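You operate a simulated robot arm through the tools that you are given. There is no shell and no other tool.

You run a simulated two-armed robot. Do the job below in one go: nothing can be reset, and whatever is moved stays where it is left.

Task
Rock jar 57 in the blue cradle till mixed and put it back.
Fine: slide the latch over the lid before you rock it; leave the latch open. Set down upright: what you pick out.

It is judged by the outcome, as a careful person would: the job done as asked, and still so three seconds after it is handed in. It fails if anything else is knocked over, pushed out of place, dropped, spilled or broken. Lids that push on must go on centred and level and be pressed home; caps that screw on are set level and turned clockwise until they are tight.

Robot
Two 7-joint arms with fingered hands on one trunk that stands fixed in place. Base frame: the origin is at the foot of the trunk, x ahead of it, y to its left, z up. Units: m, rad, N and s.
The left shoulder is at [0.042, 0.163, 1.061], the right one opposite. Payload 4 kg a hand.
Tool frame (each hand has its own): the origin (TCP) lies between the finger pads and is the grasp point; the fingertips stand 0.036 m ahead of it; z points along the fingers, y is the line along which they close. The gripper opens to 0.124 m. The gripper's body begins 0.042 m behind the TCP. The gripper is a hand of 4 fingers: y runs from the thumb to the fingers, the wrist lies at [-0.015, -0.099, -0.189] in the tool frame, and closing takes about 1.5 s.
Orientation is that of the tool frame in the base frame, as a unit quaternion [x, y, z, w]. With the fingers straight down and the wrist toward the robot, the tool's x, y and z point along [0, 1, 0], [1, 0, 0] and [0, 0, -1] of the base frame.

Tools
- The arms move only by the tool send_rows. It takes "left_deltas", "right_deltas" or both (then of equal length, played together; a hand with none holds still); each is a list of rows, each a list of 7 numbers: the shift along the tool's x, y, z in mm, then the turn, a rotation vector about the tool's x, y, z in rad, then the opening, from 0 (shut) to 1 (fully open). In form: [[x, y, z, wx, wy, wz, gripper], ...]. A call has 1 to 20 rows; each row shifts and turns the commanded pose from where the row before left it, along the tool's axes as they then stand. Each row takes 0.2 s and may step no farther than 0.05 m and 0.15 rad from the row before; otherwise, or with a gripper value out of range, the whole call is refused. A pose out of reach is approached as far as the arm can. The call stops where the force on the tool passes 40 N (or 10 N more than at its start, if that is more) or the arm is blocked; 0.2 s more then pass. The fingers move at their own pace (about 0.045 m/s each) and stop on an object; they squeeze with about 28 N. The grip force told is the motor's: it shows also when the fingers shut on nothing. Time passes only in rows, and 0.2 s behind the last, so rows that do not move let the fingers close. It gives the time, the measured TCP pose, the force on the tool (base axes), the opening and the grip force at its end, in the units of the frame above (readings bear some noise), with the torque about the TCP (base axes, N m) and any sound that the robot's microphone picked up.
- Cameras (640 x 400 px; columns grow to the right, rows downward): "scene" is now at [0.1515, -0.0079, 1.3097]; the picture's right is [-0.08, -1.00, 0.01], its down [-0.35, 0.02, -0.93] and it looks along [0.93, -0.08, -0.35] (base axes); focal length 326 px, centre (320, 200). "left" rides on the left gripper at [-0.075, -0.086, -0.123] in its tool frame; the picture's right is [-0.70, -0.34, 0.63], its down [0.64, -0.68, 0.35] and it looks along [0.32, 0.65, 0.69] (tool axes); focal length 275 px, centre (320, 200). "right" rides on the right gripper at [0.075, -0.086, -0.123] in its tool frame; the picture's right is [-0.70, 0.34, -0.63], its down [-0.64, -0.68, 0.35] and it looks along [-0.32, 0.65, 0.69] (tool axes); focal length 275 px, centre (320, 200). There is no depth. A picture from a camera that has moved, and an enlarged one, comes with that camera's place and axes in the base frame and with its lens.
- capture(camera): a new picture of that camera. The clock stands still meanwhile.
- move_column(by): slides the trunk up (or, below 0, down) by that many m; the arms and the scene camera ride with it, the base frame stays. It gives what a move gives, with no picture.
- preshape(shape, hand): the hand has 4 fingers and takes this shape, open, in about a second: jaw (thumb against the fingers, like two jaws); tri (thumb and two fingers); tip (a fingertip pinch); poke (one finger out to press); point (the index stretched); flat (the hand flat); cup (the hand cupped); fist (a fist). The gripper value then closes the fingers along that shape, each until it touches; the sizes above hold for jaw. It gives what a move gives, with no picture.
- head_to(pan, tilt): turns the head with the scene camera to pan (to the left, within 1.501 rad either way) and tilt (down, from -0.506 to 1.204), counted from straight ahead of the robot. It gives what a move gives.
- zoom(camera, box): a new picture of the part [left, top, right, bottom] of that camera's present view, enlarged. The clock stands still meanwhile.
- sign_off(): hands the job in; it is judged then, once.

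Nothing tells you positions but the pictures and the camera data. Unless the task says otherwise, let go and move clear before handing in.

The tools are called after "Emit:" as name(argument=value, ...) on one line, values as JSON. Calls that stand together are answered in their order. send_rows: Moves the arms, as the interface text tells. Its arguments: {"type":"object","properties":{"left_deltas":{"type":"array","items":{"type":"array","items":{"type":"number"}}},"right_deltas":{"type":"array","items":{"type":"array","items":{"type":"number"}}}},"required":[]} The other tools are called the same way: move_column (by) slides the trunk up or down; preshape (shape, hand) gives the hand a shape; head_to (pan, tilt) turns the head that bears the scene camera; capture (camera) takes a picture; zoom (camera, box) takes an enlarged picture of a part of a camera's view; sign_off () hands the job in.

At the start:

```text
time_s: 0.0
left_ee_pos: [0.7183, 0.1108, 1.1863]
left_ee_rot: [0.707, 0.707, 0.001, 0.0]
left_contact_force: [0.0, 0.4, -0.1]
left_ft_torque: [-0.03, 0.01, 0.02]
left_opening: 0.1237
left_finger_force: 0.0
left_shape: jaw
right_ee_pos: [0.6196, -0.3159, 1.2456]
right_ee_rot: [0.706, 0.708, 0.0, 0.0]
right_contact_force: [0.3, -0.1, -1.0]
right_ft_torque: [-0.02, -0.03, -0.02]
right_opening: 0.124
right_finger_force: 0.1
right_shape: jaw
trunk travel left (down, up): [-0.225, 0.253]
head pan, tilt: [-0.084, 0.209]
```

scene: 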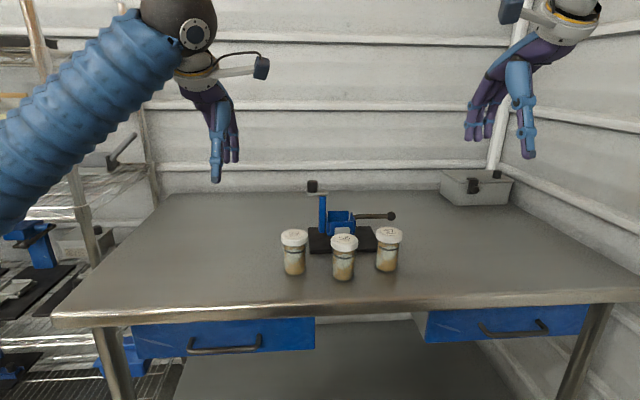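
right: 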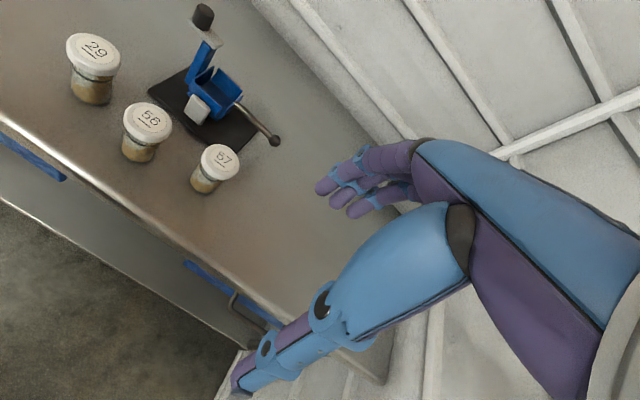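
left: 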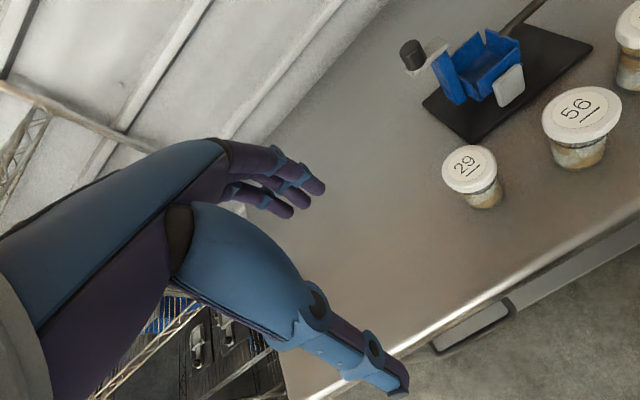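

I see three lidded jars on a steel table (29 on the left, 56 or 58 in the middle, 57 on the right) with a blue cradle on a black base behind them. First I'll take close-up pictures to locate everything.

Emit:
zoom(camera="scene", box=[260, 160, 420, 290])

Emit:
zoom(camera="right", box=[50, 0, 300, 210])

Emit:
zoom(camera="left", box=[390, 0, 640, 220])

```text
3.08 times, centred on (340, 225) of scene
camera zoom: at [0.1515, -0.0079, 1.3097], right [-0.08, -1.0, 0.01], down [-0.35, 0.02, -0.93], along [0.93, -0.08, -0.35], focal length 1004 px, centre (258, 123)
```

zoom: 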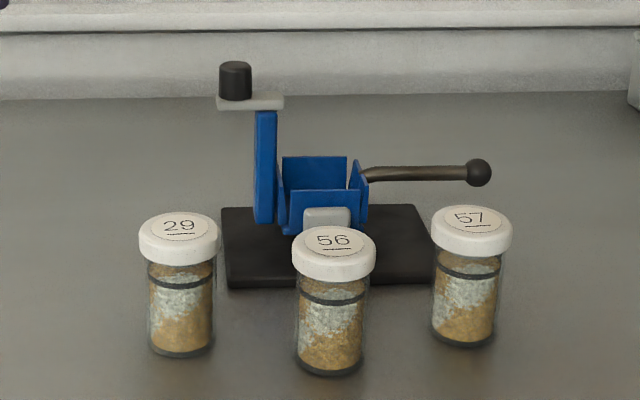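

```text
1.90 times, centred on (175, 105) of right
camera zoom: at [0.533, -0.2412, 1.3689], right [0.34, -0.7, 0.63], down [-0.68, -0.65, -0.35], along [0.65, -0.31, -0.69], focal length 524 px, centre (596, 381)
```

zoom: 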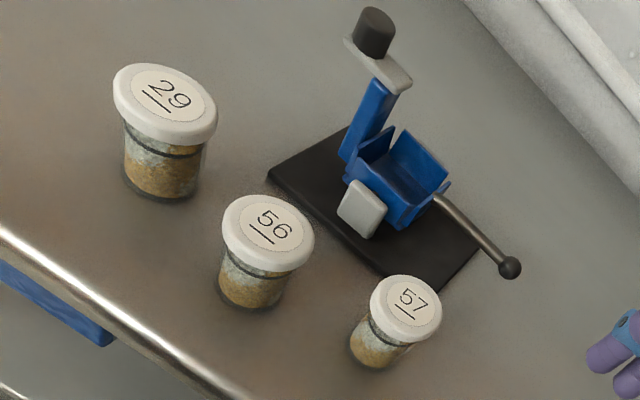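

```text
1.82 times, centred on (515, 110) of left
camera zoom: at [0.6329, 0.0357, 1.3086], right [-0.34, -0.7, -0.63], down [-0.68, 0.64, -0.35], along [0.65, 0.32, -0.69], focal length 500 px, centre (-34, 364)
```

zoom: 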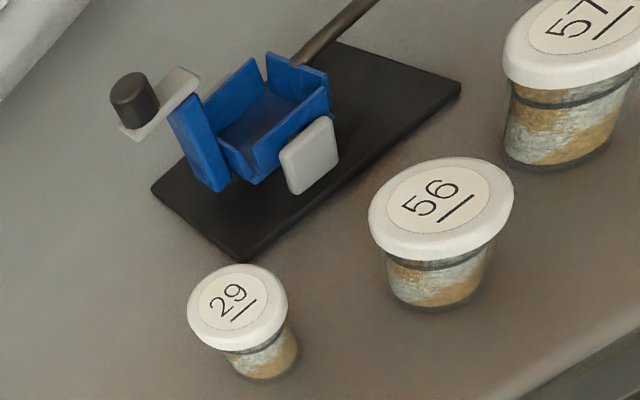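

The jars and cradle show clearly: jar 57 is near (0.82, -0.23), with the table surface around z=0.88. I'll enlarge the cradle to understand its latch and handle.

Emit:
zoom(camera="scene", box=[300, 170, 400, 260])

Emit:
zoom(camera="right", box=[140, 0, 290, 150])

Emit:
zoom(camera="left", box=[390, 0, 600, 150])

```text
4.44 times, centred on (350, 215) of scene
camera zoom: at [0.1515, -0.0079, 1.3097], right [-0.08, -1.0, 0.01], down [-0.35, 0.02, -0.93], along [0.93, -0.08, -0.35], focal length 1451 px, centre (187, 133)
```

zoom: 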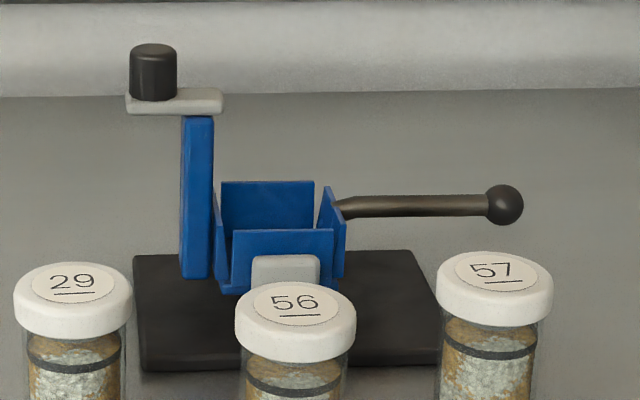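

```text
2.67 times, centred on (215, 75) of right
camera zoom: at [0.533, -0.2412, 1.3689], right [0.34, -0.7, 0.63], down [-0.68, -0.65, -0.35], along [0.65, -0.31, -0.69], focal length 734 px, centre (600, 533)
```

zoom: 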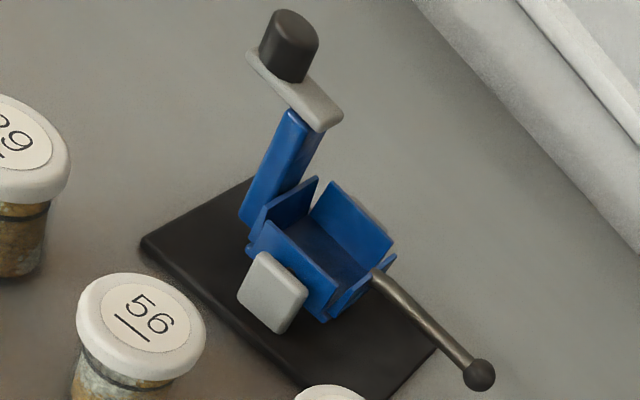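

```text
2.67 times, centred on (495, 75) of left
camera zoom: at [0.6329, 0.0357, 1.3086], right [-0.34, -0.7, -0.63], down [-0.68, 0.64, -0.35], along [0.65, 0.32, -0.69], focal length 734 px, centre (-147, 533)
```

zoom: 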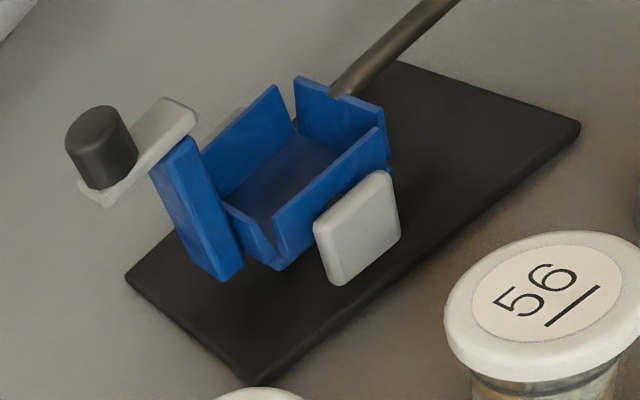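

The cradle is pivoted on grey plates at its front and back. Its handle sticks out to the right (-y), and a sliding latch with a black knob sits on the left post. Next I look at the right hand's finger layout and raise the trunk for reach.

Emit:
zoom(camera="scene", box=[440, 0, 600, 170])

Emit:
zoom(camera="right", box=[220, 120, 520, 400])

Emit:
move_column(by=0.12)

```text
2.35 times, centred on (520, 85) of scene
camera zoom: at [0.1515, -0.0079, 1.3097], right [-0.08, -1.0, 0.01], down [-0.35, 0.02, -0.93], along [0.93, -0.08, -0.35], focal length 768 px, centre (-151, 471)
```

zoom: 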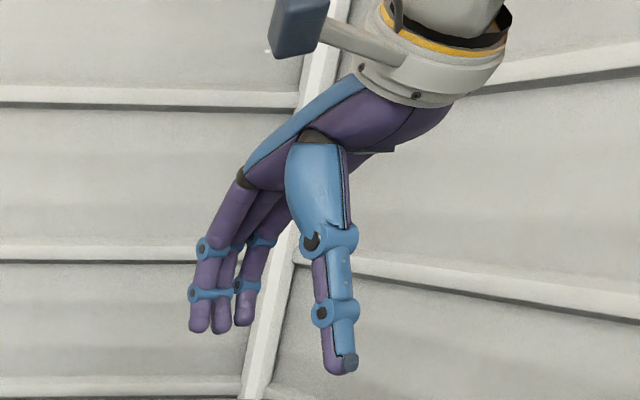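

```text
1.43 times, centred on (370, 260) of right
camera zoom: at [0.533, -0.2412, 1.3689], right [0.34, -0.7, 0.63], down [-0.68, -0.65, -0.35], along [0.65, -0.31, -0.69], focal length 393 px, centre (249, 114)
```

zoom: 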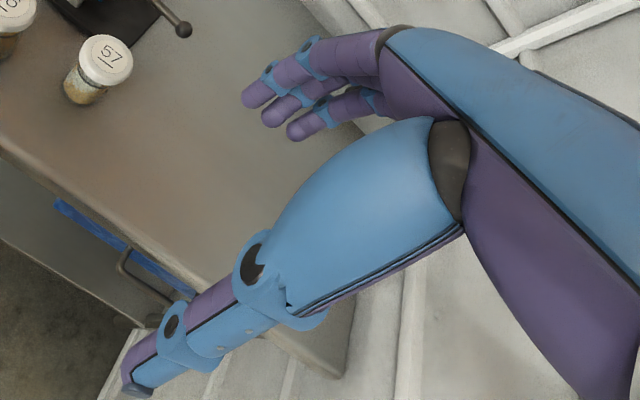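

```text
time_s: 1.5
left_ee_pos: [0.7187, 0.1106, 1.3059]
left_ee_rot: [0.707, 0.707, -0.001, 0.0]
left_contact_force: [-0.5, 0.5, 0.1]
left_ft_torque: [-0.01, 0.04, -0.02]
left_opening: 0.1236
left_finger_force: 0.0
left_shape: jaw
right_ee_pos: [0.6203, -0.3161, 1.3656]
right_ee_rot: [0.706, 0.708, -0.001, 0.0]
right_contact_force: [-0.2, -0.9, 0.5]
right_ft_torque: [0.02, -0.01, -0.04]
right_opening: 0.1237
right_finger_force: 0.1
right_shape: jaw
trunk travel left (down, up): [-0.345, 0.133]
head pan, tilt: [-0.084, 0.209]
```

The hand has one thumb on its near side and three fingers on the far side. I'll aim the head at the cradle and take a fresh picture from the raised height.

Emit:
head_to(pan=-0.16, tilt=0.42)

Emit:
capture(camera="scene")

Emit:
zoom(camera="scene", box=[240, 120, 400, 220])

Emit:
zoom(camera="scene", box=[240, 190, 400, 290])

```text
time_s: 2.2
left_ee_pos: [0.7188, 0.11, 1.3062]
left_ee_rot: [0.707, 0.707, 0.0, 0.0]
left_contact_force: [1.1, -0.1, -0.2]
left_ft_torque: [0.01, 0.0, 0.0]
left_opening: 0.1238
left_finger_force: 0.2
left_shape: jaw
right_ee_pos: [0.6198, -0.3162, 1.3661]
right_ee_rot: [0.707, 0.708, 0.001, 0.0]
right_contact_force: [-0.1, -0.5, 0.5]
right_ft_torque: [-0.01, -0.01, 0.03]
right_opening: 0.1238
right_finger_force: 0.1
right_shape: jaw
trunk travel left (down, up): [-0.345, 0.133]
head pan, tilt: [-0.161, 0.421]
```

```text
taken
camera scene: at [0.0984, -0.0148, 1.4266], right [-0.16, -0.99, 0.01], down [-0.44, 0.07, -0.89], along [0.88, -0.15, -0.45], focal length 326 px, centre (320, 200)
```

scene: 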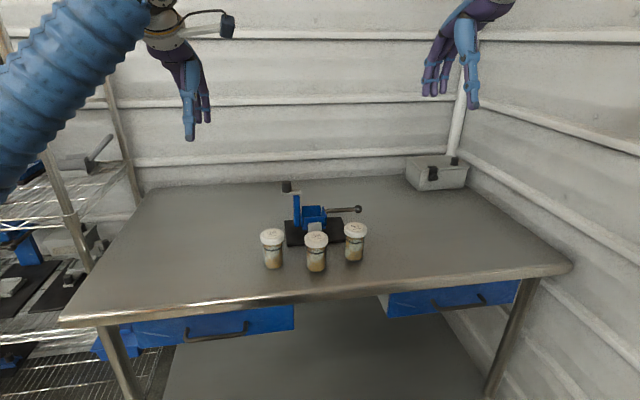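

```text
4.00 times, centred on (320, 170) of scene
camera zoom: at [0.0984, -0.0148, 1.4266], right [-0.16, -0.99, 0.01], down [-0.44, 0.07, -0.89], along [0.88, -0.15, -0.45], focal length 1306 px, centre (320, 320)
```

zoom: 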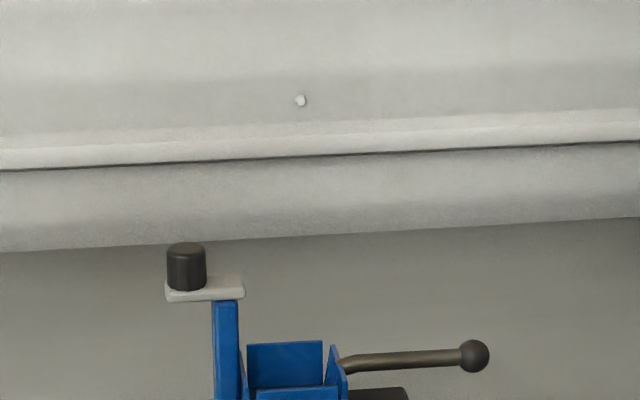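

```text
4.00 times, centred on (320, 240) of scene
camera zoom: at [0.0984, -0.0148, 1.4266], right [-0.16, -0.99, 0.01], down [-0.44, 0.07, -0.89], along [0.88, -0.15, -0.45], focal length 1306 px, centre (320, 40)
```

zoom: 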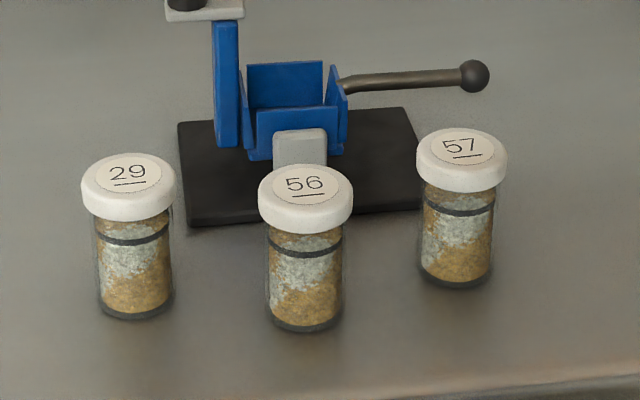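

I see the cradle and jars well now; the jar contents are still layered. I'll bring the right hand to about (0.776, -0.10, 1.16) so its camera looks at the cradle from closer up.

Emit:
send_rows(right_deltas=[[27, 19.5, 26, 0, 0, 0, 1], [27, 19.5, 26, 0, 0, 0, 1], [27, 19.5, 26, 0, 0, 0, 1], [27, 19.5, 26, 0, 0, 0, 1], [27, 19.5, 26, 0, 0, 0, 1], [27, 19.5, 26, 0, 0, 0, 1], [27, 19.5, 26, 0, 0, 0, 1], [27, 19.5, 24, 0, 0, 0, 1]])

Emit:
capture(camera="right")

Emit:
capture(camera="scene")

```text
time_s: 4.0
left_ee_pos: [0.7202, 0.1092, 1.304]
left_ee_rot: [0.706, 0.708, -0.002, -0.001]
left_contact_force: [0.1, -0.7, -0.2]
left_ft_torque: [-0.03, 0.02, 0.01]
left_opening: 0.1237
left_finger_force: 0.2
left_shape: jaw
right_ee_pos: [0.7771, -0.0993, 1.1579]
right_ee_rot: [0.708, 0.707, 0.0, -0.001]
right_contact_force: [0.6, 0.4, 0.5]
right_ft_torque: [0.01, 0.04, -0.02]
right_opening: 0.1238
right_finger_force: 0.0
right_shape: jaw
trunk travel left (down, up): [-0.345, 0.133]
head pan, tilt: [-0.161, 0.421]
```

```text
taken
camera right: at [0.6905, -0.0242, 1.2822], right [0.34, -0.7, 0.63], down [-0.68, -0.64, -0.34], along [0.65, -0.32, -0.69], focal length 275 px, centre (320, 200)
```

right: 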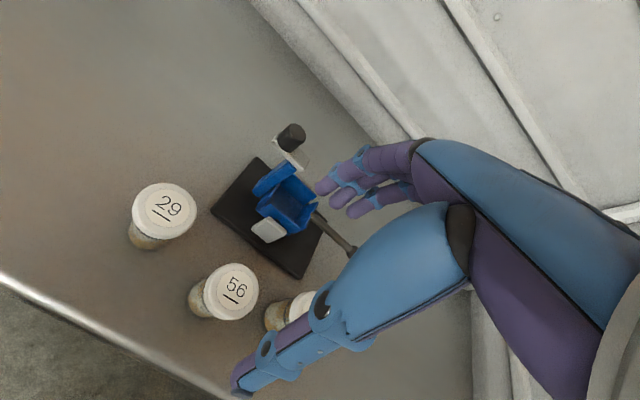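

```text
taken
camera scene: at [0.101, -0.015, 1.4261], right [-0.16, -0.99, 0.01], down [-0.44, 0.07, -0.89], along [0.88, -0.15, -0.45], focal length 326 px, centre (320, 200)
```

scene: 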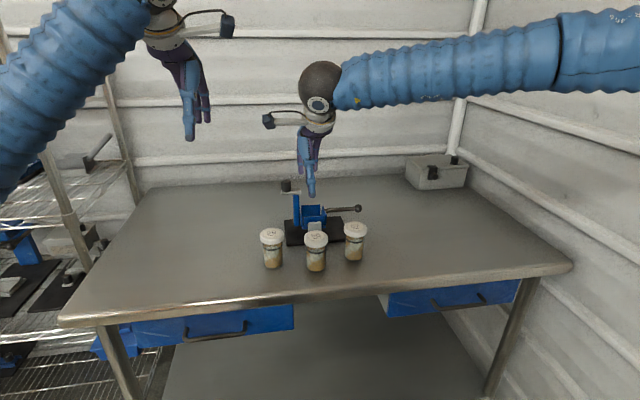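

From here the cradle interior is visible. I'll enlarge that part of the right camera view to measure it.

Emit:
zoom(camera="right", box=[200, 110, 360, 290])

Emit:
zoom(camera="right", box=[120, 170, 330, 340])

Emit:
zoom(camera="left", box=[340, 0, 640, 220])

```text
2.22 times, centred on (280, 200) of right
camera zoom: at [0.6905, -0.0242, 1.2822], right [0.34, -0.7, 0.63], down [-0.68, -0.64, -0.34], along [0.65, -0.32, -0.69], focal length 612 px, centre (409, 200)
```

zoom: 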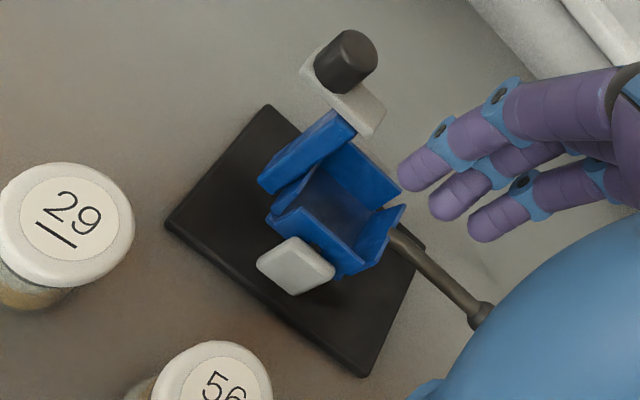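

```text
2.35 times, centred on (225, 255) of right
camera zoom: at [0.6905, -0.0242, 1.2822], right [0.34, -0.7, 0.63], down [-0.68, -0.64, -0.34], along [0.65, -0.32, -0.69], focal length 648 px, centre (544, 71)
```

zoom: 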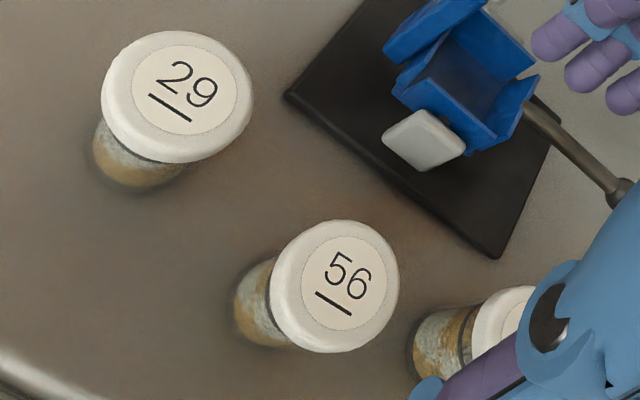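

```text
1.82 times, centred on (490, 110) of left
camera zoom: at [0.6357, 0.035, 1.4268], right [-0.34, -0.7, -0.63], down [-0.68, 0.64, -0.34], along [0.65, 0.32, -0.69], focal length 500 px, centre (11, 364)
```

zoom: 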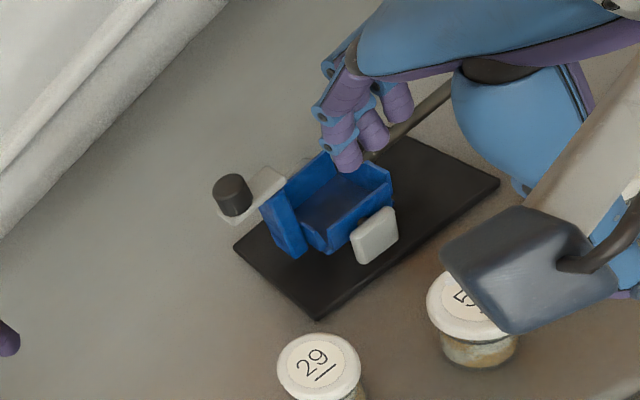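

The jars and cradle agree across views to within about 1 cm, so I'll refine using the hand camera. Next I hover the open right hand above jar 57.

Emit:
send_rows(right_deltas=[[-32, 6, 10, 0, 0, 0, 1], [-32, 6, 10, 0, 0, 0, 1], [-31, 6, 15, 0, 0, 0, 1], [-31, 5, 15, 0, 0, 0, 1], [0, 0, 8, 0, 0, 0, 1]])

Emit:
capture(camera="right")

Emit:
capture(camera="left")

Emit:
zoom(camera="scene", box=[240, 130, 440, 280])

```text
time_s: 5.2
left_ee_pos: [0.719, 0.1105, 1.3057]
left_ee_rot: [0.707, 0.707, 0.0, 0.0]
left_contact_force: [-0.4, -0.5, 0.4]
left_ft_torque: [-0.03, -0.02, -0.01]
left_opening: 0.124
left_finger_force: 0.0
left_shape: jaw
right_ee_pos: [0.7998, -0.2244, 1.1015]
right_ee_rot: [0.707, 0.707, 0.0, 0.0]
right_contact_force: [0.4, 0.6, 0.8]
right_ft_torque: [-0.06, 0.0, -0.01]
right_opening: 0.1238
right_finger_force: 0.1
right_shape: jaw
trunk travel left (down, up): [-0.345, 0.133]
head pan, tilt: [-0.161, 0.421]
```

```text
taken
camera right: at [0.7125, -0.1502, 1.2241], right [0.34, -0.7, 0.63], down [-0.68, -0.65, -0.35], along [0.65, -0.31, -0.69], focal length 275 px, centre (320, 200)
```

right: 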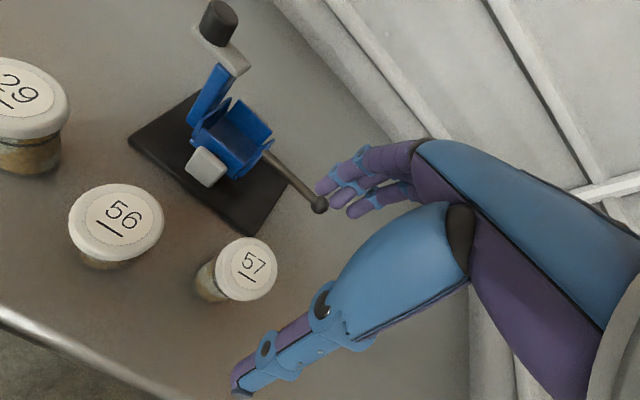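

```text
taken
camera left: at [0.6332, 0.0361, 1.4284], right [-0.34, -0.7, -0.63], down [-0.68, 0.64, -0.35], along [0.65, 0.32, -0.69], focal length 275 px, centre (320, 200)
```

left: 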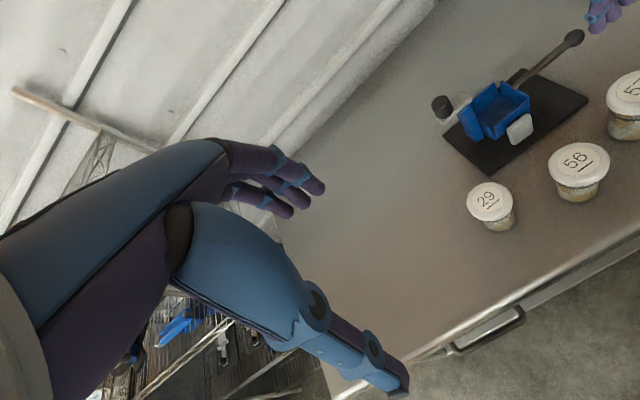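

```text
2.67 times, centred on (340, 205) of scene
camera zoom: at [0.0987, -0.0144, 1.4265], right [-0.16, -0.99, 0.01], down [-0.44, 0.06, -0.89], along [0.88, -0.15, -0.45], focal length 870 px, centre (267, 187)
```

zoom: 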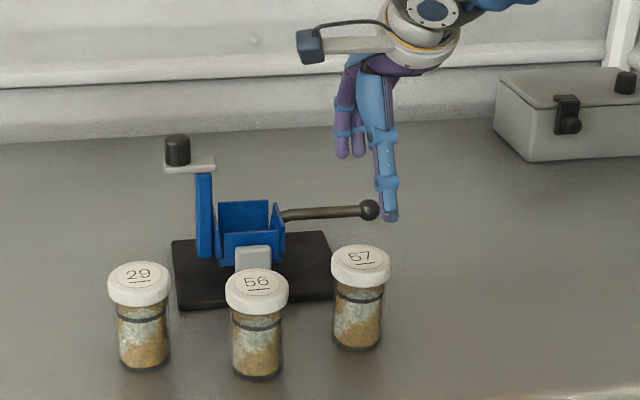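

Jar 57's lid centre comes out at about (0.822, -0.227), with its top near z=0.973. I'll centre over it and descend to just above the lid to check alignment.

Emit:
send_rows(right_deltas=[[-1, 11, 20, 0, 0, 0, 1], [-1, 11, 20, 0, 0, 0, 1], [0, 0, 20, 0, 0, 0, 1], [0, 0, 10, 0, 0, 0, 1], [0, 0, 0, 0, 0, 0, 1]])

Emit:
capture(camera="right")

Emit:
zoom(camera="scene", box=[270, 130, 430, 280])

Emit:
zoom(camera="left", box=[420, 0, 640, 160])

```text
time_s: 6.4
left_ee_pos: [0.7173, 0.1101, 1.307]
left_ee_rot: [0.707, 0.707, 0.001, -0.001]
left_contact_force: [-0.5, -0.8, -0.7]
left_ft_torque: [0.01, -0.04, -0.02]
left_opening: 0.1238
left_finger_force: 0.0
left_shape: jaw
right_ee_pos: [0.8202, -0.2288, 1.0318]
right_ee_rot: [0.707, 0.707, 0.001, -0.001]
right_contact_force: [-0.2, 0.4, 0.3]
right_ft_torque: [0.01, -0.02, 0.02]
right_opening: 0.1237
right_finger_force: 0.1
right_shape: jaw
trunk travel left (down, up): [-0.345, 0.133]
head pan, tilt: [-0.161, 0.421]
```

```text
taken
camera right: at [0.7331, -0.153, 1.1551], right [0.34, -0.7, 0.63], down [-0.68, -0.65, -0.35], along [0.65, -0.31, -0.69], focal length 275 px, centre (320, 200)
```

right: 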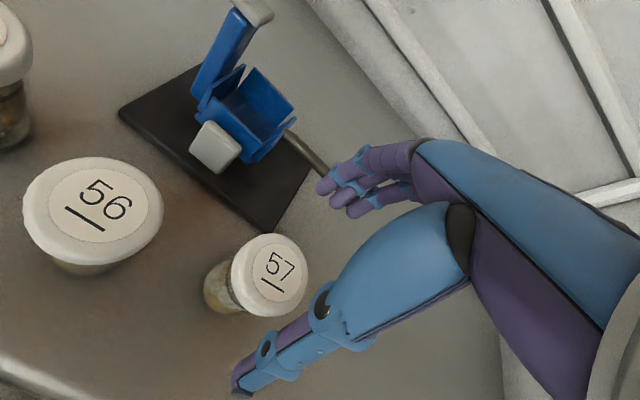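

```text
2.67 times, centred on (350, 205) of scene
camera zoom: at [0.0982, -0.0148, 1.4266], right [-0.16, -0.99, 0.01], down [-0.44, 0.07, -0.89], along [0.88, -0.15, -0.45], focal length 870 px, centre (240, 187)
```

zoom: 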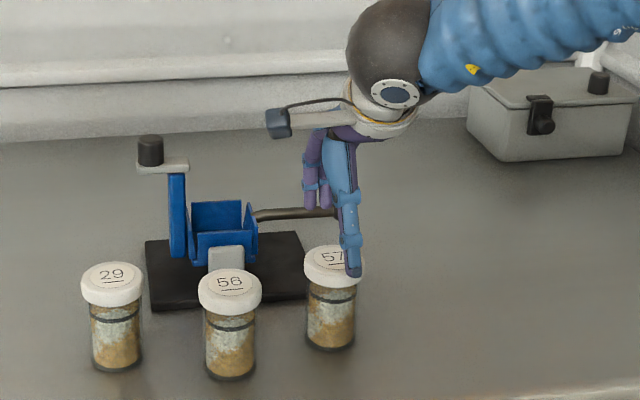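

```text
2.50 times, centred on (530, 80) of left
camera zoom: at [0.6326, 0.0358, 1.4288], right [-0.34, -0.7, -0.63], down [-0.68, 0.64, -0.35], along [0.65, 0.32, -0.69], focal length 688 px, centre (-205, 500)
```

zoom: 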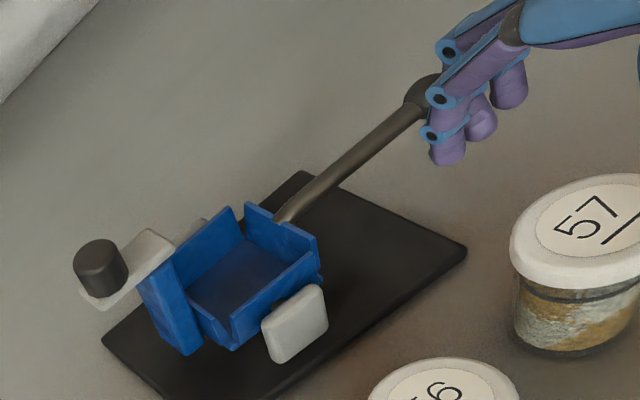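

The hand is centred over jar 57 within about 1–2 mm. I'll lower straight down to lid height and close the fingers.

Emit:
send_rows(right_deltas=[[0, 0, 20, 0, 0, 0, 1], [0, 0, 20, 0, 0, 0, 1], [0, 0, 15, 0, 0, 0, 1], [0, 0, 13, 0, 0, 0, 1], [0, 0, 0, 0, 0, 0, 1]])

Emit:
capture(camera="right")

Emit:
zoom(camera="scene", box=[300, 150, 420, 280])

```text
time_s: 7.6
left_ee_pos: [0.7184, 0.1106, 1.3063]
left_ee_rot: [0.707, 0.707, 0.0, -0.001]
left_contact_force: [0.5, -0.4, -0.2]
left_ft_torque: [-0.01, 0.01, 0.03]
left_opening: 0.1236
left_finger_force: 0.1
left_shape: jaw
right_ee_pos: [0.8202, -0.2289, 0.9625]
right_ee_rot: [0.707, 0.707, 0.0, -0.001]
right_contact_force: [-0.1, 0.2, -0.3]
right_ft_torque: [0.0, -0.01, 0.03]
right_opening: 0.1235
right_finger_force: 0.2
right_shape: jaw
trunk travel left (down, up): [-0.345, 0.133]
head pan, tilt: [-0.161, 0.421]
```

```text
taken
camera right: at [0.7338, -0.1533, 1.0865], right [0.34, -0.7, 0.63], down [-0.68, -0.65, -0.35], along [0.65, -0.31, -0.69], focal length 275 px, centre (320, 200)
```

right: 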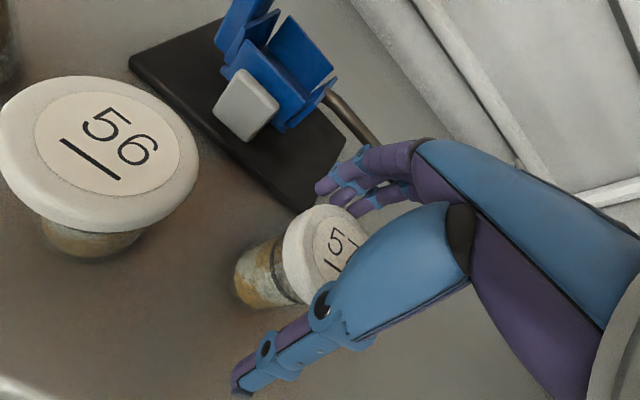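

```text
3.08 times, centred on (360, 215) of scene
camera zoom: at [0.0981, -0.0146, 1.4266], right [-0.16, -0.99, 0.01], down [-0.44, 0.07, -0.89], along [0.88, -0.15, -0.45], focal length 1004 px, centre (197, 154)
```

zoom: 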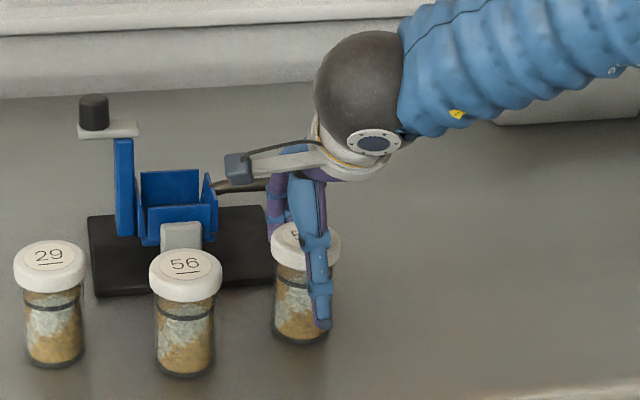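

The thumb and fingers straddle the lid evenly. I'll close the grip now, holding still.

Emit:
send_rows(right_deltas=[[0, 0, 0, 0, 0, 0, 0.6], [0, 0, 0, 0, 0, 0, 0.5], [0, 0, 0, 0, 0, 0, 0.4], [0, 0, 0, 0, 0, 0, 0.3], [0, 0, 0, 0, 0, 0, 0.2], [0, 0, 0, 0, 0, 0, 0.1], [0, 0, 0, 0, 0, 0, 0], [0, 0, 0, 0, 0, 0, 0], [0, 0, 0, 0, 0, 0, 0]])

Emit:
capture(camera="right")

Emit:
zoom(camera="scene", box=[300, 150, 420, 280])

```text
time_s: 9.6
left_ee_pos: [0.7187, 0.1118, 1.3065]
left_ee_rot: [0.707, 0.707, 0.0, 0.0]
left_contact_force: [-0.2, -0.3, 0.2]
left_ft_torque: [0.0, -0.01, 0.02]
left_opening: 0.1235
left_finger_force: 0.1
left_shape: jaw
right_ee_pos: [0.821, -0.2284, 0.9642]
right_ee_rot: [0.707, 0.707, 0.0, 0.0]
right_contact_force: [2.4, 0.2, 8.0]
right_ft_torque: [-0.07, -0.53, 0.02]
right_opening: 0.0622
right_finger_force: 27.4
right_shape: jaw
trunk travel left (down, up): [-0.345, 0.133]
head pan, tilt: [-0.161, 0.421]
```

```text
taken
camera right: at [0.7338, -0.1532, 1.0871], right [0.34, -0.7, 0.63], down [-0.68, -0.65, -0.35], along [0.65, -0.31, -0.69], focal length 275 px, centre (320, 200)
```

right: 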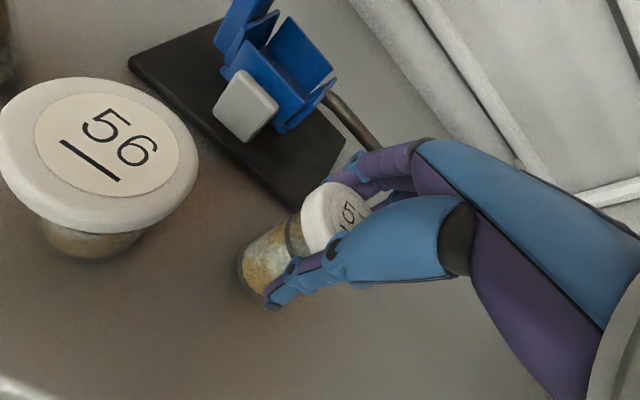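

```text
3.08 times, centred on (360, 215) of scene
camera zoom: at [0.0979, -0.0146, 1.4267], right [-0.16, -0.99, 0.01], down [-0.44, 0.07, -0.89], along [0.88, -0.15, -0.45], focal length 1004 px, centre (197, 154)
```

zoom: 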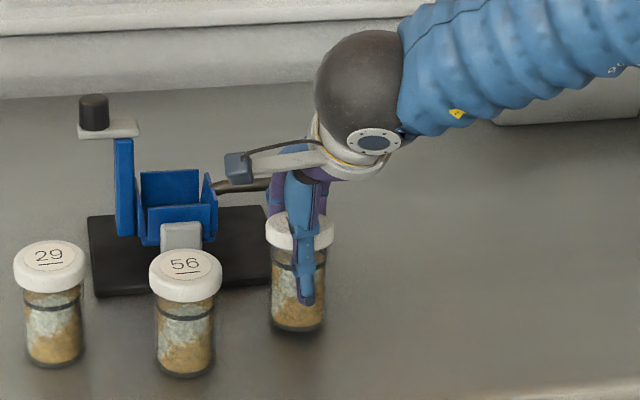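

The grip shows 0.062 m opening and 27 N, but the jar seems to have shifted forward as the hand closed. I'll enlarge both views to check before lifting.

Emit:
zoom(camera="right", box=[200, 140, 440, 340])

Emit:
zoom(camera="scene", box=[320, 180, 390, 270])

Emit:
zoom(camera="left", box=[540, 0, 640, 160])

```text
2.00 times, centred on (320, 240) of right
camera zoom: at [0.7338, -0.1532, 1.0871], right [0.34, -0.7, 0.63], down [-0.68, -0.65, -0.35], along [0.65, -0.31, -0.69], focal length 551 px, centre (320, 120)
```

zoom: 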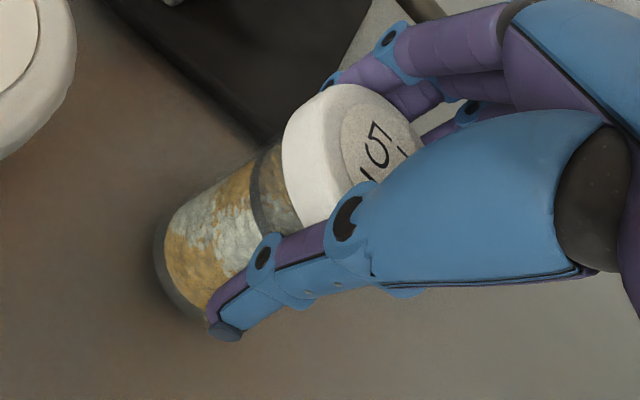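

```text
4.44 times, centred on (355, 225) of scene
camera zoom: at [0.0979, -0.0146, 1.4267], right [-0.16, -0.99, 0.01], down [-0.44, 0.07, -0.89], along [0.88, -0.15, -0.45], focal length 1451 px, centre (164, 89)
```

zoom: 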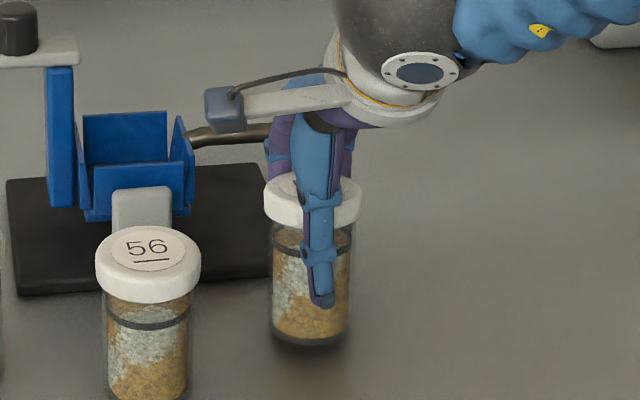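

```text
2.50 times, centred on (590, 80) of left
camera zoom: at [0.6324, 0.036, 1.4289], right [-0.34, -0.7, -0.63], down [-0.68, 0.64, -0.35], along [0.65, 0.32, -0.69], focal length 688 px, centre (-355, 500)
```

zoom: 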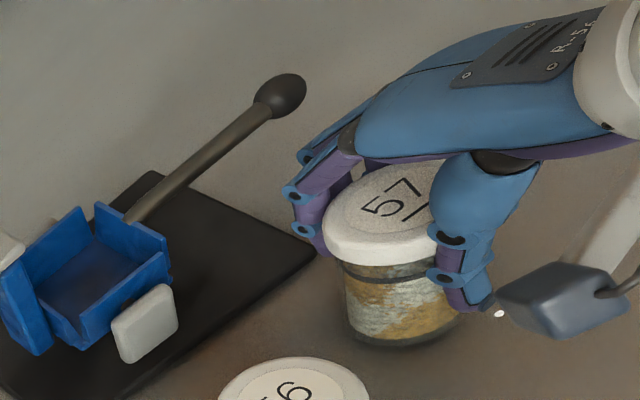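

The jar has tilted a little (about 10°, top away from me). The thumb pressed on the wide lid while the curled fingertips slipped in under it. I'll open slowly so the jar settles back upright against the thumb, then look again.

Emit:
send_rows(right_deltas=[[0, 0, 0, 0, 0, 0, 0.48], [0, 0, 0, 0, 0, 0, 0.5], [0, 0, 0, 0, 0, 0, 0.52], [0, 0, 0, 0, 0, 0, 0.54], [0, 0, 0, 0, 0, 0, 0.56], [0, 0, 0, 0, 0, 0, 0.58], [0, 0, 0, 0, 0, 0, 0.6], [0, 0, 0, 0, 0, 0, 0.62], [0, 0, 0, 0, 0, 0, 0.64], [0, 0, 0, 0, 0, 0, 0.66], [0, 0, 0, 0, 0, 0, 0.68], [0, 0, 0, 0, 0, 0, 0.7], [0, 0, 0, 0, 0, 0, 0.73], [0, 0, 0, 0, 0, 0, 0.76], [0, 0, 0, 0, 0, 0, 0.8], [0, 0, 0, 0, 0, 0, 0.85], [0, 0, 0, 0, 0, 0, 0.9], [0, 0, 0, 0, 0, 0, 0.95], [0, 0, 0, 0, 0, 0, 1], [0, 0, 0, 0, 0, 0, 1]])

Emit:
capture(camera="right")

Emit:
zoom(camera="scene", box=[300, 150, 420, 280])

Emit:
zoom(camera="left", box=[540, 0, 640, 160])

```text
time_s: 13.8
left_ee_pos: [0.7186, 0.1107, 1.3051]
left_ee_rot: [0.707, 0.707, 0.001, 0.001]
left_contact_force: [0.4, -1.0, -0.5]
left_ft_torque: [0.0, 0.01, -0.01]
left_opening: 0.1237
left_finger_force: 0.1
left_shape: jaw
right_ee_pos: [0.8207, -0.2281, 0.9638]
right_ee_rot: [0.706, 0.708, 0.0, -0.001]
right_contact_force: [0.1, 0.3, 0.6]
right_ft_torque: [0.01, 0.0, -0.01]
right_opening: 0.1235
right_finger_force: 0.1
right_shape: jaw
trunk travel left (down, up): [-0.345, 0.133]
head pan, tilt: [-0.161, 0.421]
```

```text
taken
camera right: at [0.7341, -0.1534, 1.0863], right [0.34, -0.7, 0.63], down [-0.68, -0.65, -0.35], along [0.65, -0.31, -0.69], focal length 275 px, centre (320, 200)
```

right: 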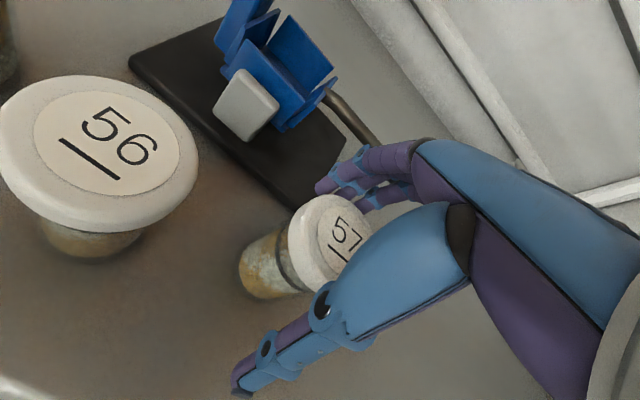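

```text
3.08 times, centred on (360, 215) of scene
camera zoom: at [0.0985, -0.0148, 1.4265], right [-0.16, -0.99, 0.01], down [-0.44, 0.07, -0.89], along [0.88, -0.15, -0.45], focal length 1004 px, centre (197, 154)
```

zoom: 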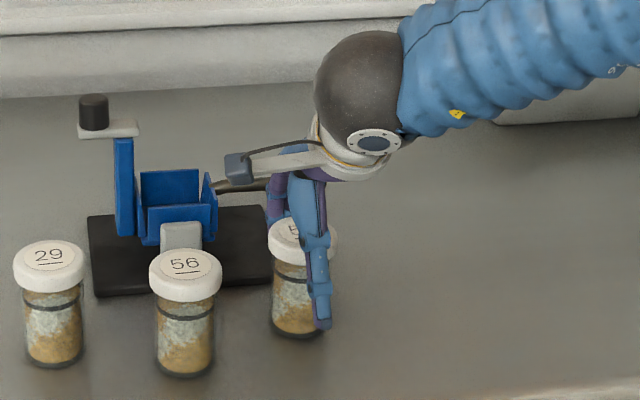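

```text
2.50 times, centred on (590, 80) of left
camera zoom: at [0.633, 0.0358, 1.4286], right [-0.34, -0.7, -0.63], down [-0.68, 0.64, -0.35], along [0.65, 0.32, -0.69], focal length 688 px, centre (-355, 500)
```

zoom: 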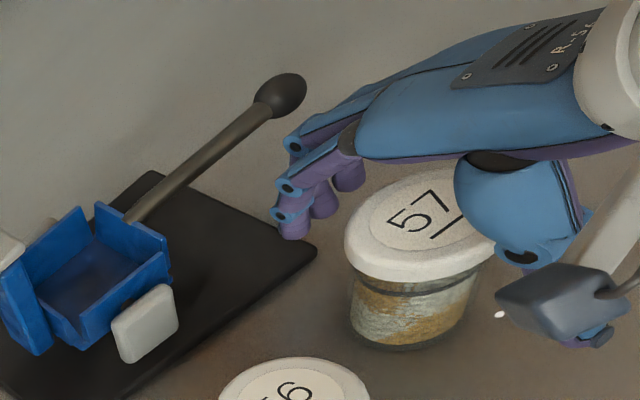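

The jar is upright again, shifted forward only slightly. I'll raise the hand to the earlier hover height to measure the new position.

Emit:
send_rows(right_deltas=[[0, 0, -20, 0, 0, 0, 1], [0, 0, -24, 0, 0, 0, 1], [0, 0, -24, 0, 0, 0, 1], [0, 0, 0, 0, 0, 0, 1]])

Emit:
zoom(camera="right", box=[180, 190, 340, 350])

Emit:
zoom(camera="scene", box=[300, 150, 420, 280])

```text
time_s: 14.8
left_ee_pos: [0.7194, 0.1106, 1.3054]
left_ee_rot: [0.707, 0.707, -0.001, 0.0]
left_contact_force: [-1.0, -1.2, 0.7]
left_ft_torque: [0.0, 0.0, 0.03]
left_opening: 0.1237
left_finger_force: 0.1
left_shape: jaw
right_ee_pos: [0.8201, -0.2283, 1.0321]
right_ee_rot: [0.708, 0.707, 0.0, -0.001]
right_contact_force: [-0.4, -0.6, -0.3]
right_ft_torque: [-0.01, 0.01, 0.03]
right_opening: 0.1237
right_finger_force: 0.1
right_shape: jaw
trunk travel left (down, up): [-0.345, 0.133]
head pan, tilt: [-0.161, 0.421]
```

```text
2.50 times, centred on (260, 270) of right
camera zoom: at [0.7339, -0.1529, 1.1558], right [0.34, -0.7, 0.63], down [-0.68, -0.64, -0.35], along [0.65, -0.31, -0.69], focal length 688 px, centre (470, 25)
```

zoom: 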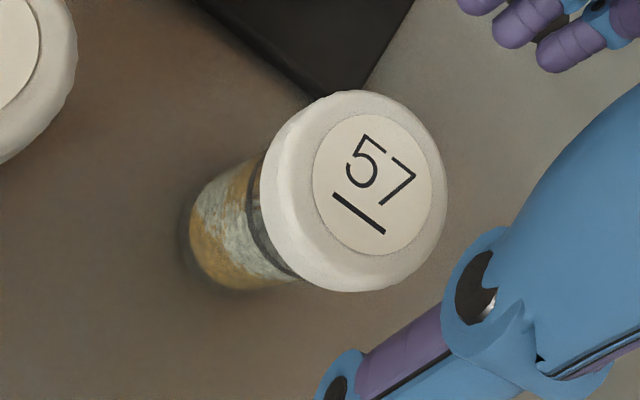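

```text
3.08 times, centred on (360, 215) of scene
camera zoom: at [0.099, -0.015, 1.4264], right [-0.16, -0.99, 0.01], down [-0.44, 0.07, -0.89], along [0.88, -0.15, -0.45], focal length 1004 px, centre (197, 154)
```

zoom: 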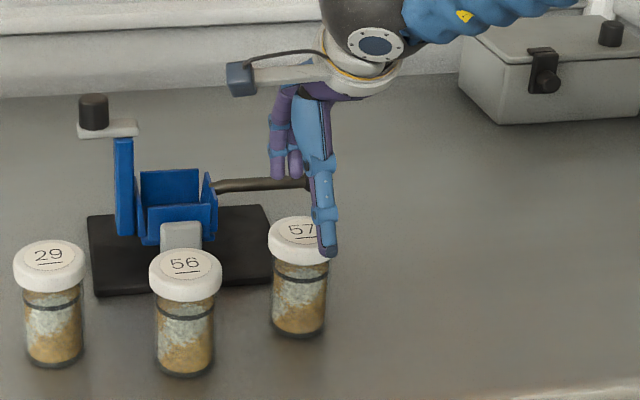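

The jar now stands at about (0.828, -0.229), about 8 mm forward of its start. Before regrasping I'll test-close the hand in free air to see where the thumb and fingers actually meet.

Emit:
send_rows(right_deltas=[[0, 0, -30, 0, 0, 0, 1], [0, 0, -30, 0, 0, 0, 0.5], [0, 0, 0, 0, 0, 0, 0.5], [0, 0, 0, 0, 0, 0, 0.5], [0, 0, 0, 0, 0, 0, 0.5], [0, 0, 0, 0, 0, 0, 0.5], [0, 0, 0, 0, 0, 0, 0.5], [0, 0, 0, 0, 0, 0, 0.5]])

Emit:
capture(camera="right")

Emit:
zoom(camera="scene", box=[310, 100, 410, 220])

Emit:
zoom(camera="left", box=[520, 0, 640, 120])

```text
time_s: 16.6
left_ee_pos: [0.7188, 0.1111, 1.3052]
left_ee_rot: [0.707, 0.707, 0.0, 0.0]
left_contact_force: [0.3, 0.0, -0.2]
left_ft_torque: [0.0, 0.0, -0.01]
left_opening: 0.1234
left_finger_force: 0.0
left_shape: jaw
right_ee_pos: [0.8204, -0.229, 1.093]
right_ee_rot: [0.706, 0.708, -0.001, -0.001]
right_contact_force: [-0.7, 0.5, -0.4]
right_ft_torque: [-0.05, 0.01, 0.02]
right_opening: 0.0621
right_finger_force: 0.1
right_shape: jaw
trunk travel left (down, up): [-0.345, 0.133]
head pan, tilt: [-0.161, 0.421]
```

```text
taken
camera right: at [0.733, -0.1525, 1.2155], right [0.34, -0.7, 0.63], down [-0.68, -0.65, -0.35], along [0.65, -0.31, -0.69], focal length 275 px, centre (320, 200)
```

right: 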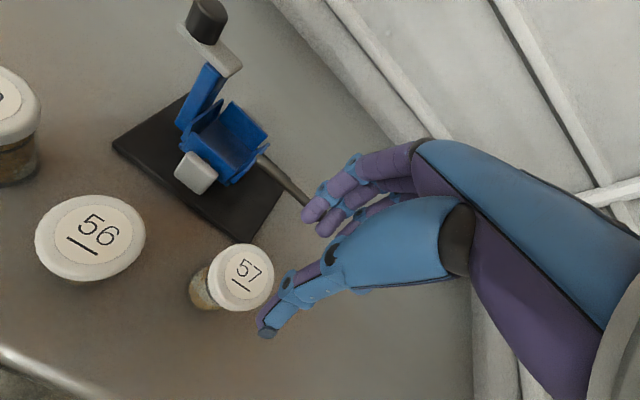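

```text
3.33 times, centred on (360, 160) of scene
camera zoom: at [0.0985, -0.0148, 1.4265], right [-0.16, -0.99, 0.01], down [-0.44, 0.07, -0.89], along [0.88, -0.15, -0.45], focal length 1088 px, centre (187, 333)
```

zoom: 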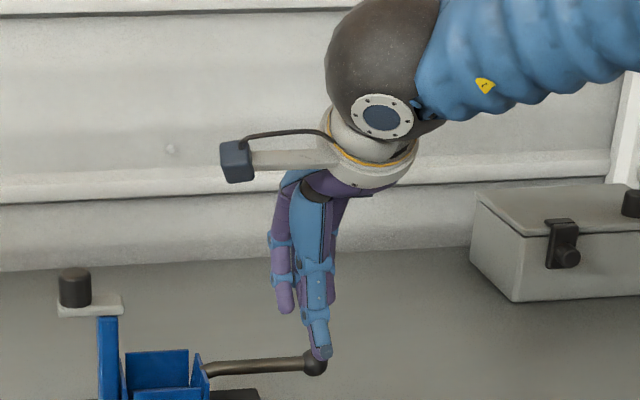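

```text
3.33 times, centred on (580, 60) of left
camera zoom: at [0.633, 0.0358, 1.4286], right [-0.34, -0.7, -0.63], down [-0.68, 0.64, -0.35], along [0.65, 0.32, -0.69], focal length 918 px, centre (-547, 667)
```

zoom: 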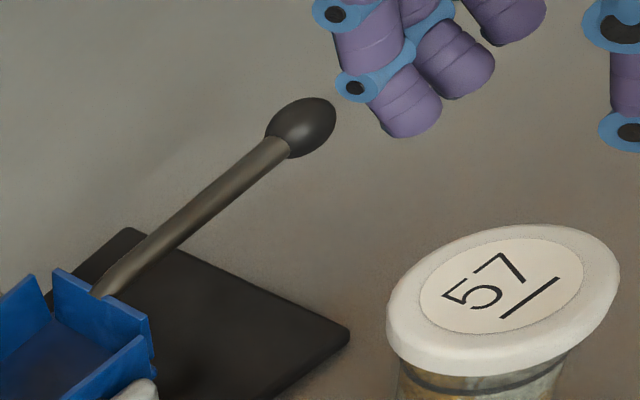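

In free air the fingers close symmetrically about the TCP. The earlier shift came from commanding fully shut, which let the thumb push the jar over. I'll recentre 8 mm forward, descend, and close only to slightly under the lid width.

Emit:
send_rows(right_deltas=[[0, 8, 0, 0, 0, 0, 1], [0, 0, 0, 0, 0, 0, 1], [0, 0, 0, 0, 0, 0, 1], [0, 0, 0, 0, 0, 0, 1], [0, 0, 20, 0, 0, 0, 1], [0, 0, 25, 0, 0, 0, 1], [0, 0, 15, 0, 0, 0, 1], [0, 0, 0, 0, 0, 0, 1]])

Emit:
zoom(camera="right", box=[180, 190, 340, 350])

```text
time_s: 18.4
left_ee_pos: [0.7184, 0.1106, 1.3067]
left_ee_rot: [0.707, 0.707, 0.0, 0.0]
left_contact_force: [-0.2, 0.2, -0.6]
left_ft_torque: [-0.01, -0.02, 0.0]
left_opening: 0.1233
left_finger_force: 0.0
left_shape: jaw
right_ee_pos: [0.8277, -0.2275, 1.0334]
right_ee_rot: [0.707, 0.708, 0.0, 0.0]
right_contact_force: [0.2, -0.6, 0.6]
right_ft_torque: [-0.04, 0.01, 0.01]
right_opening: 0.1236
right_finger_force: 0.1
right_shape: jaw
trunk travel left (down, up): [-0.345, 0.133]
head pan, tilt: [-0.161, 0.421]
```

```text
2.50 times, centred on (260, 270) of right
camera zoom: at [0.7411, -0.1529, 1.1553], right [0.34, -0.7, 0.63], down [-0.68, -0.65, -0.35], along [0.65, -0.31, -0.69], focal length 688 px, centre (470, 25)
```

zoom: 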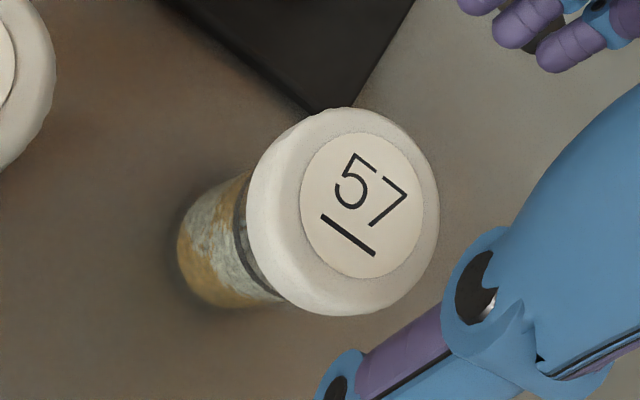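

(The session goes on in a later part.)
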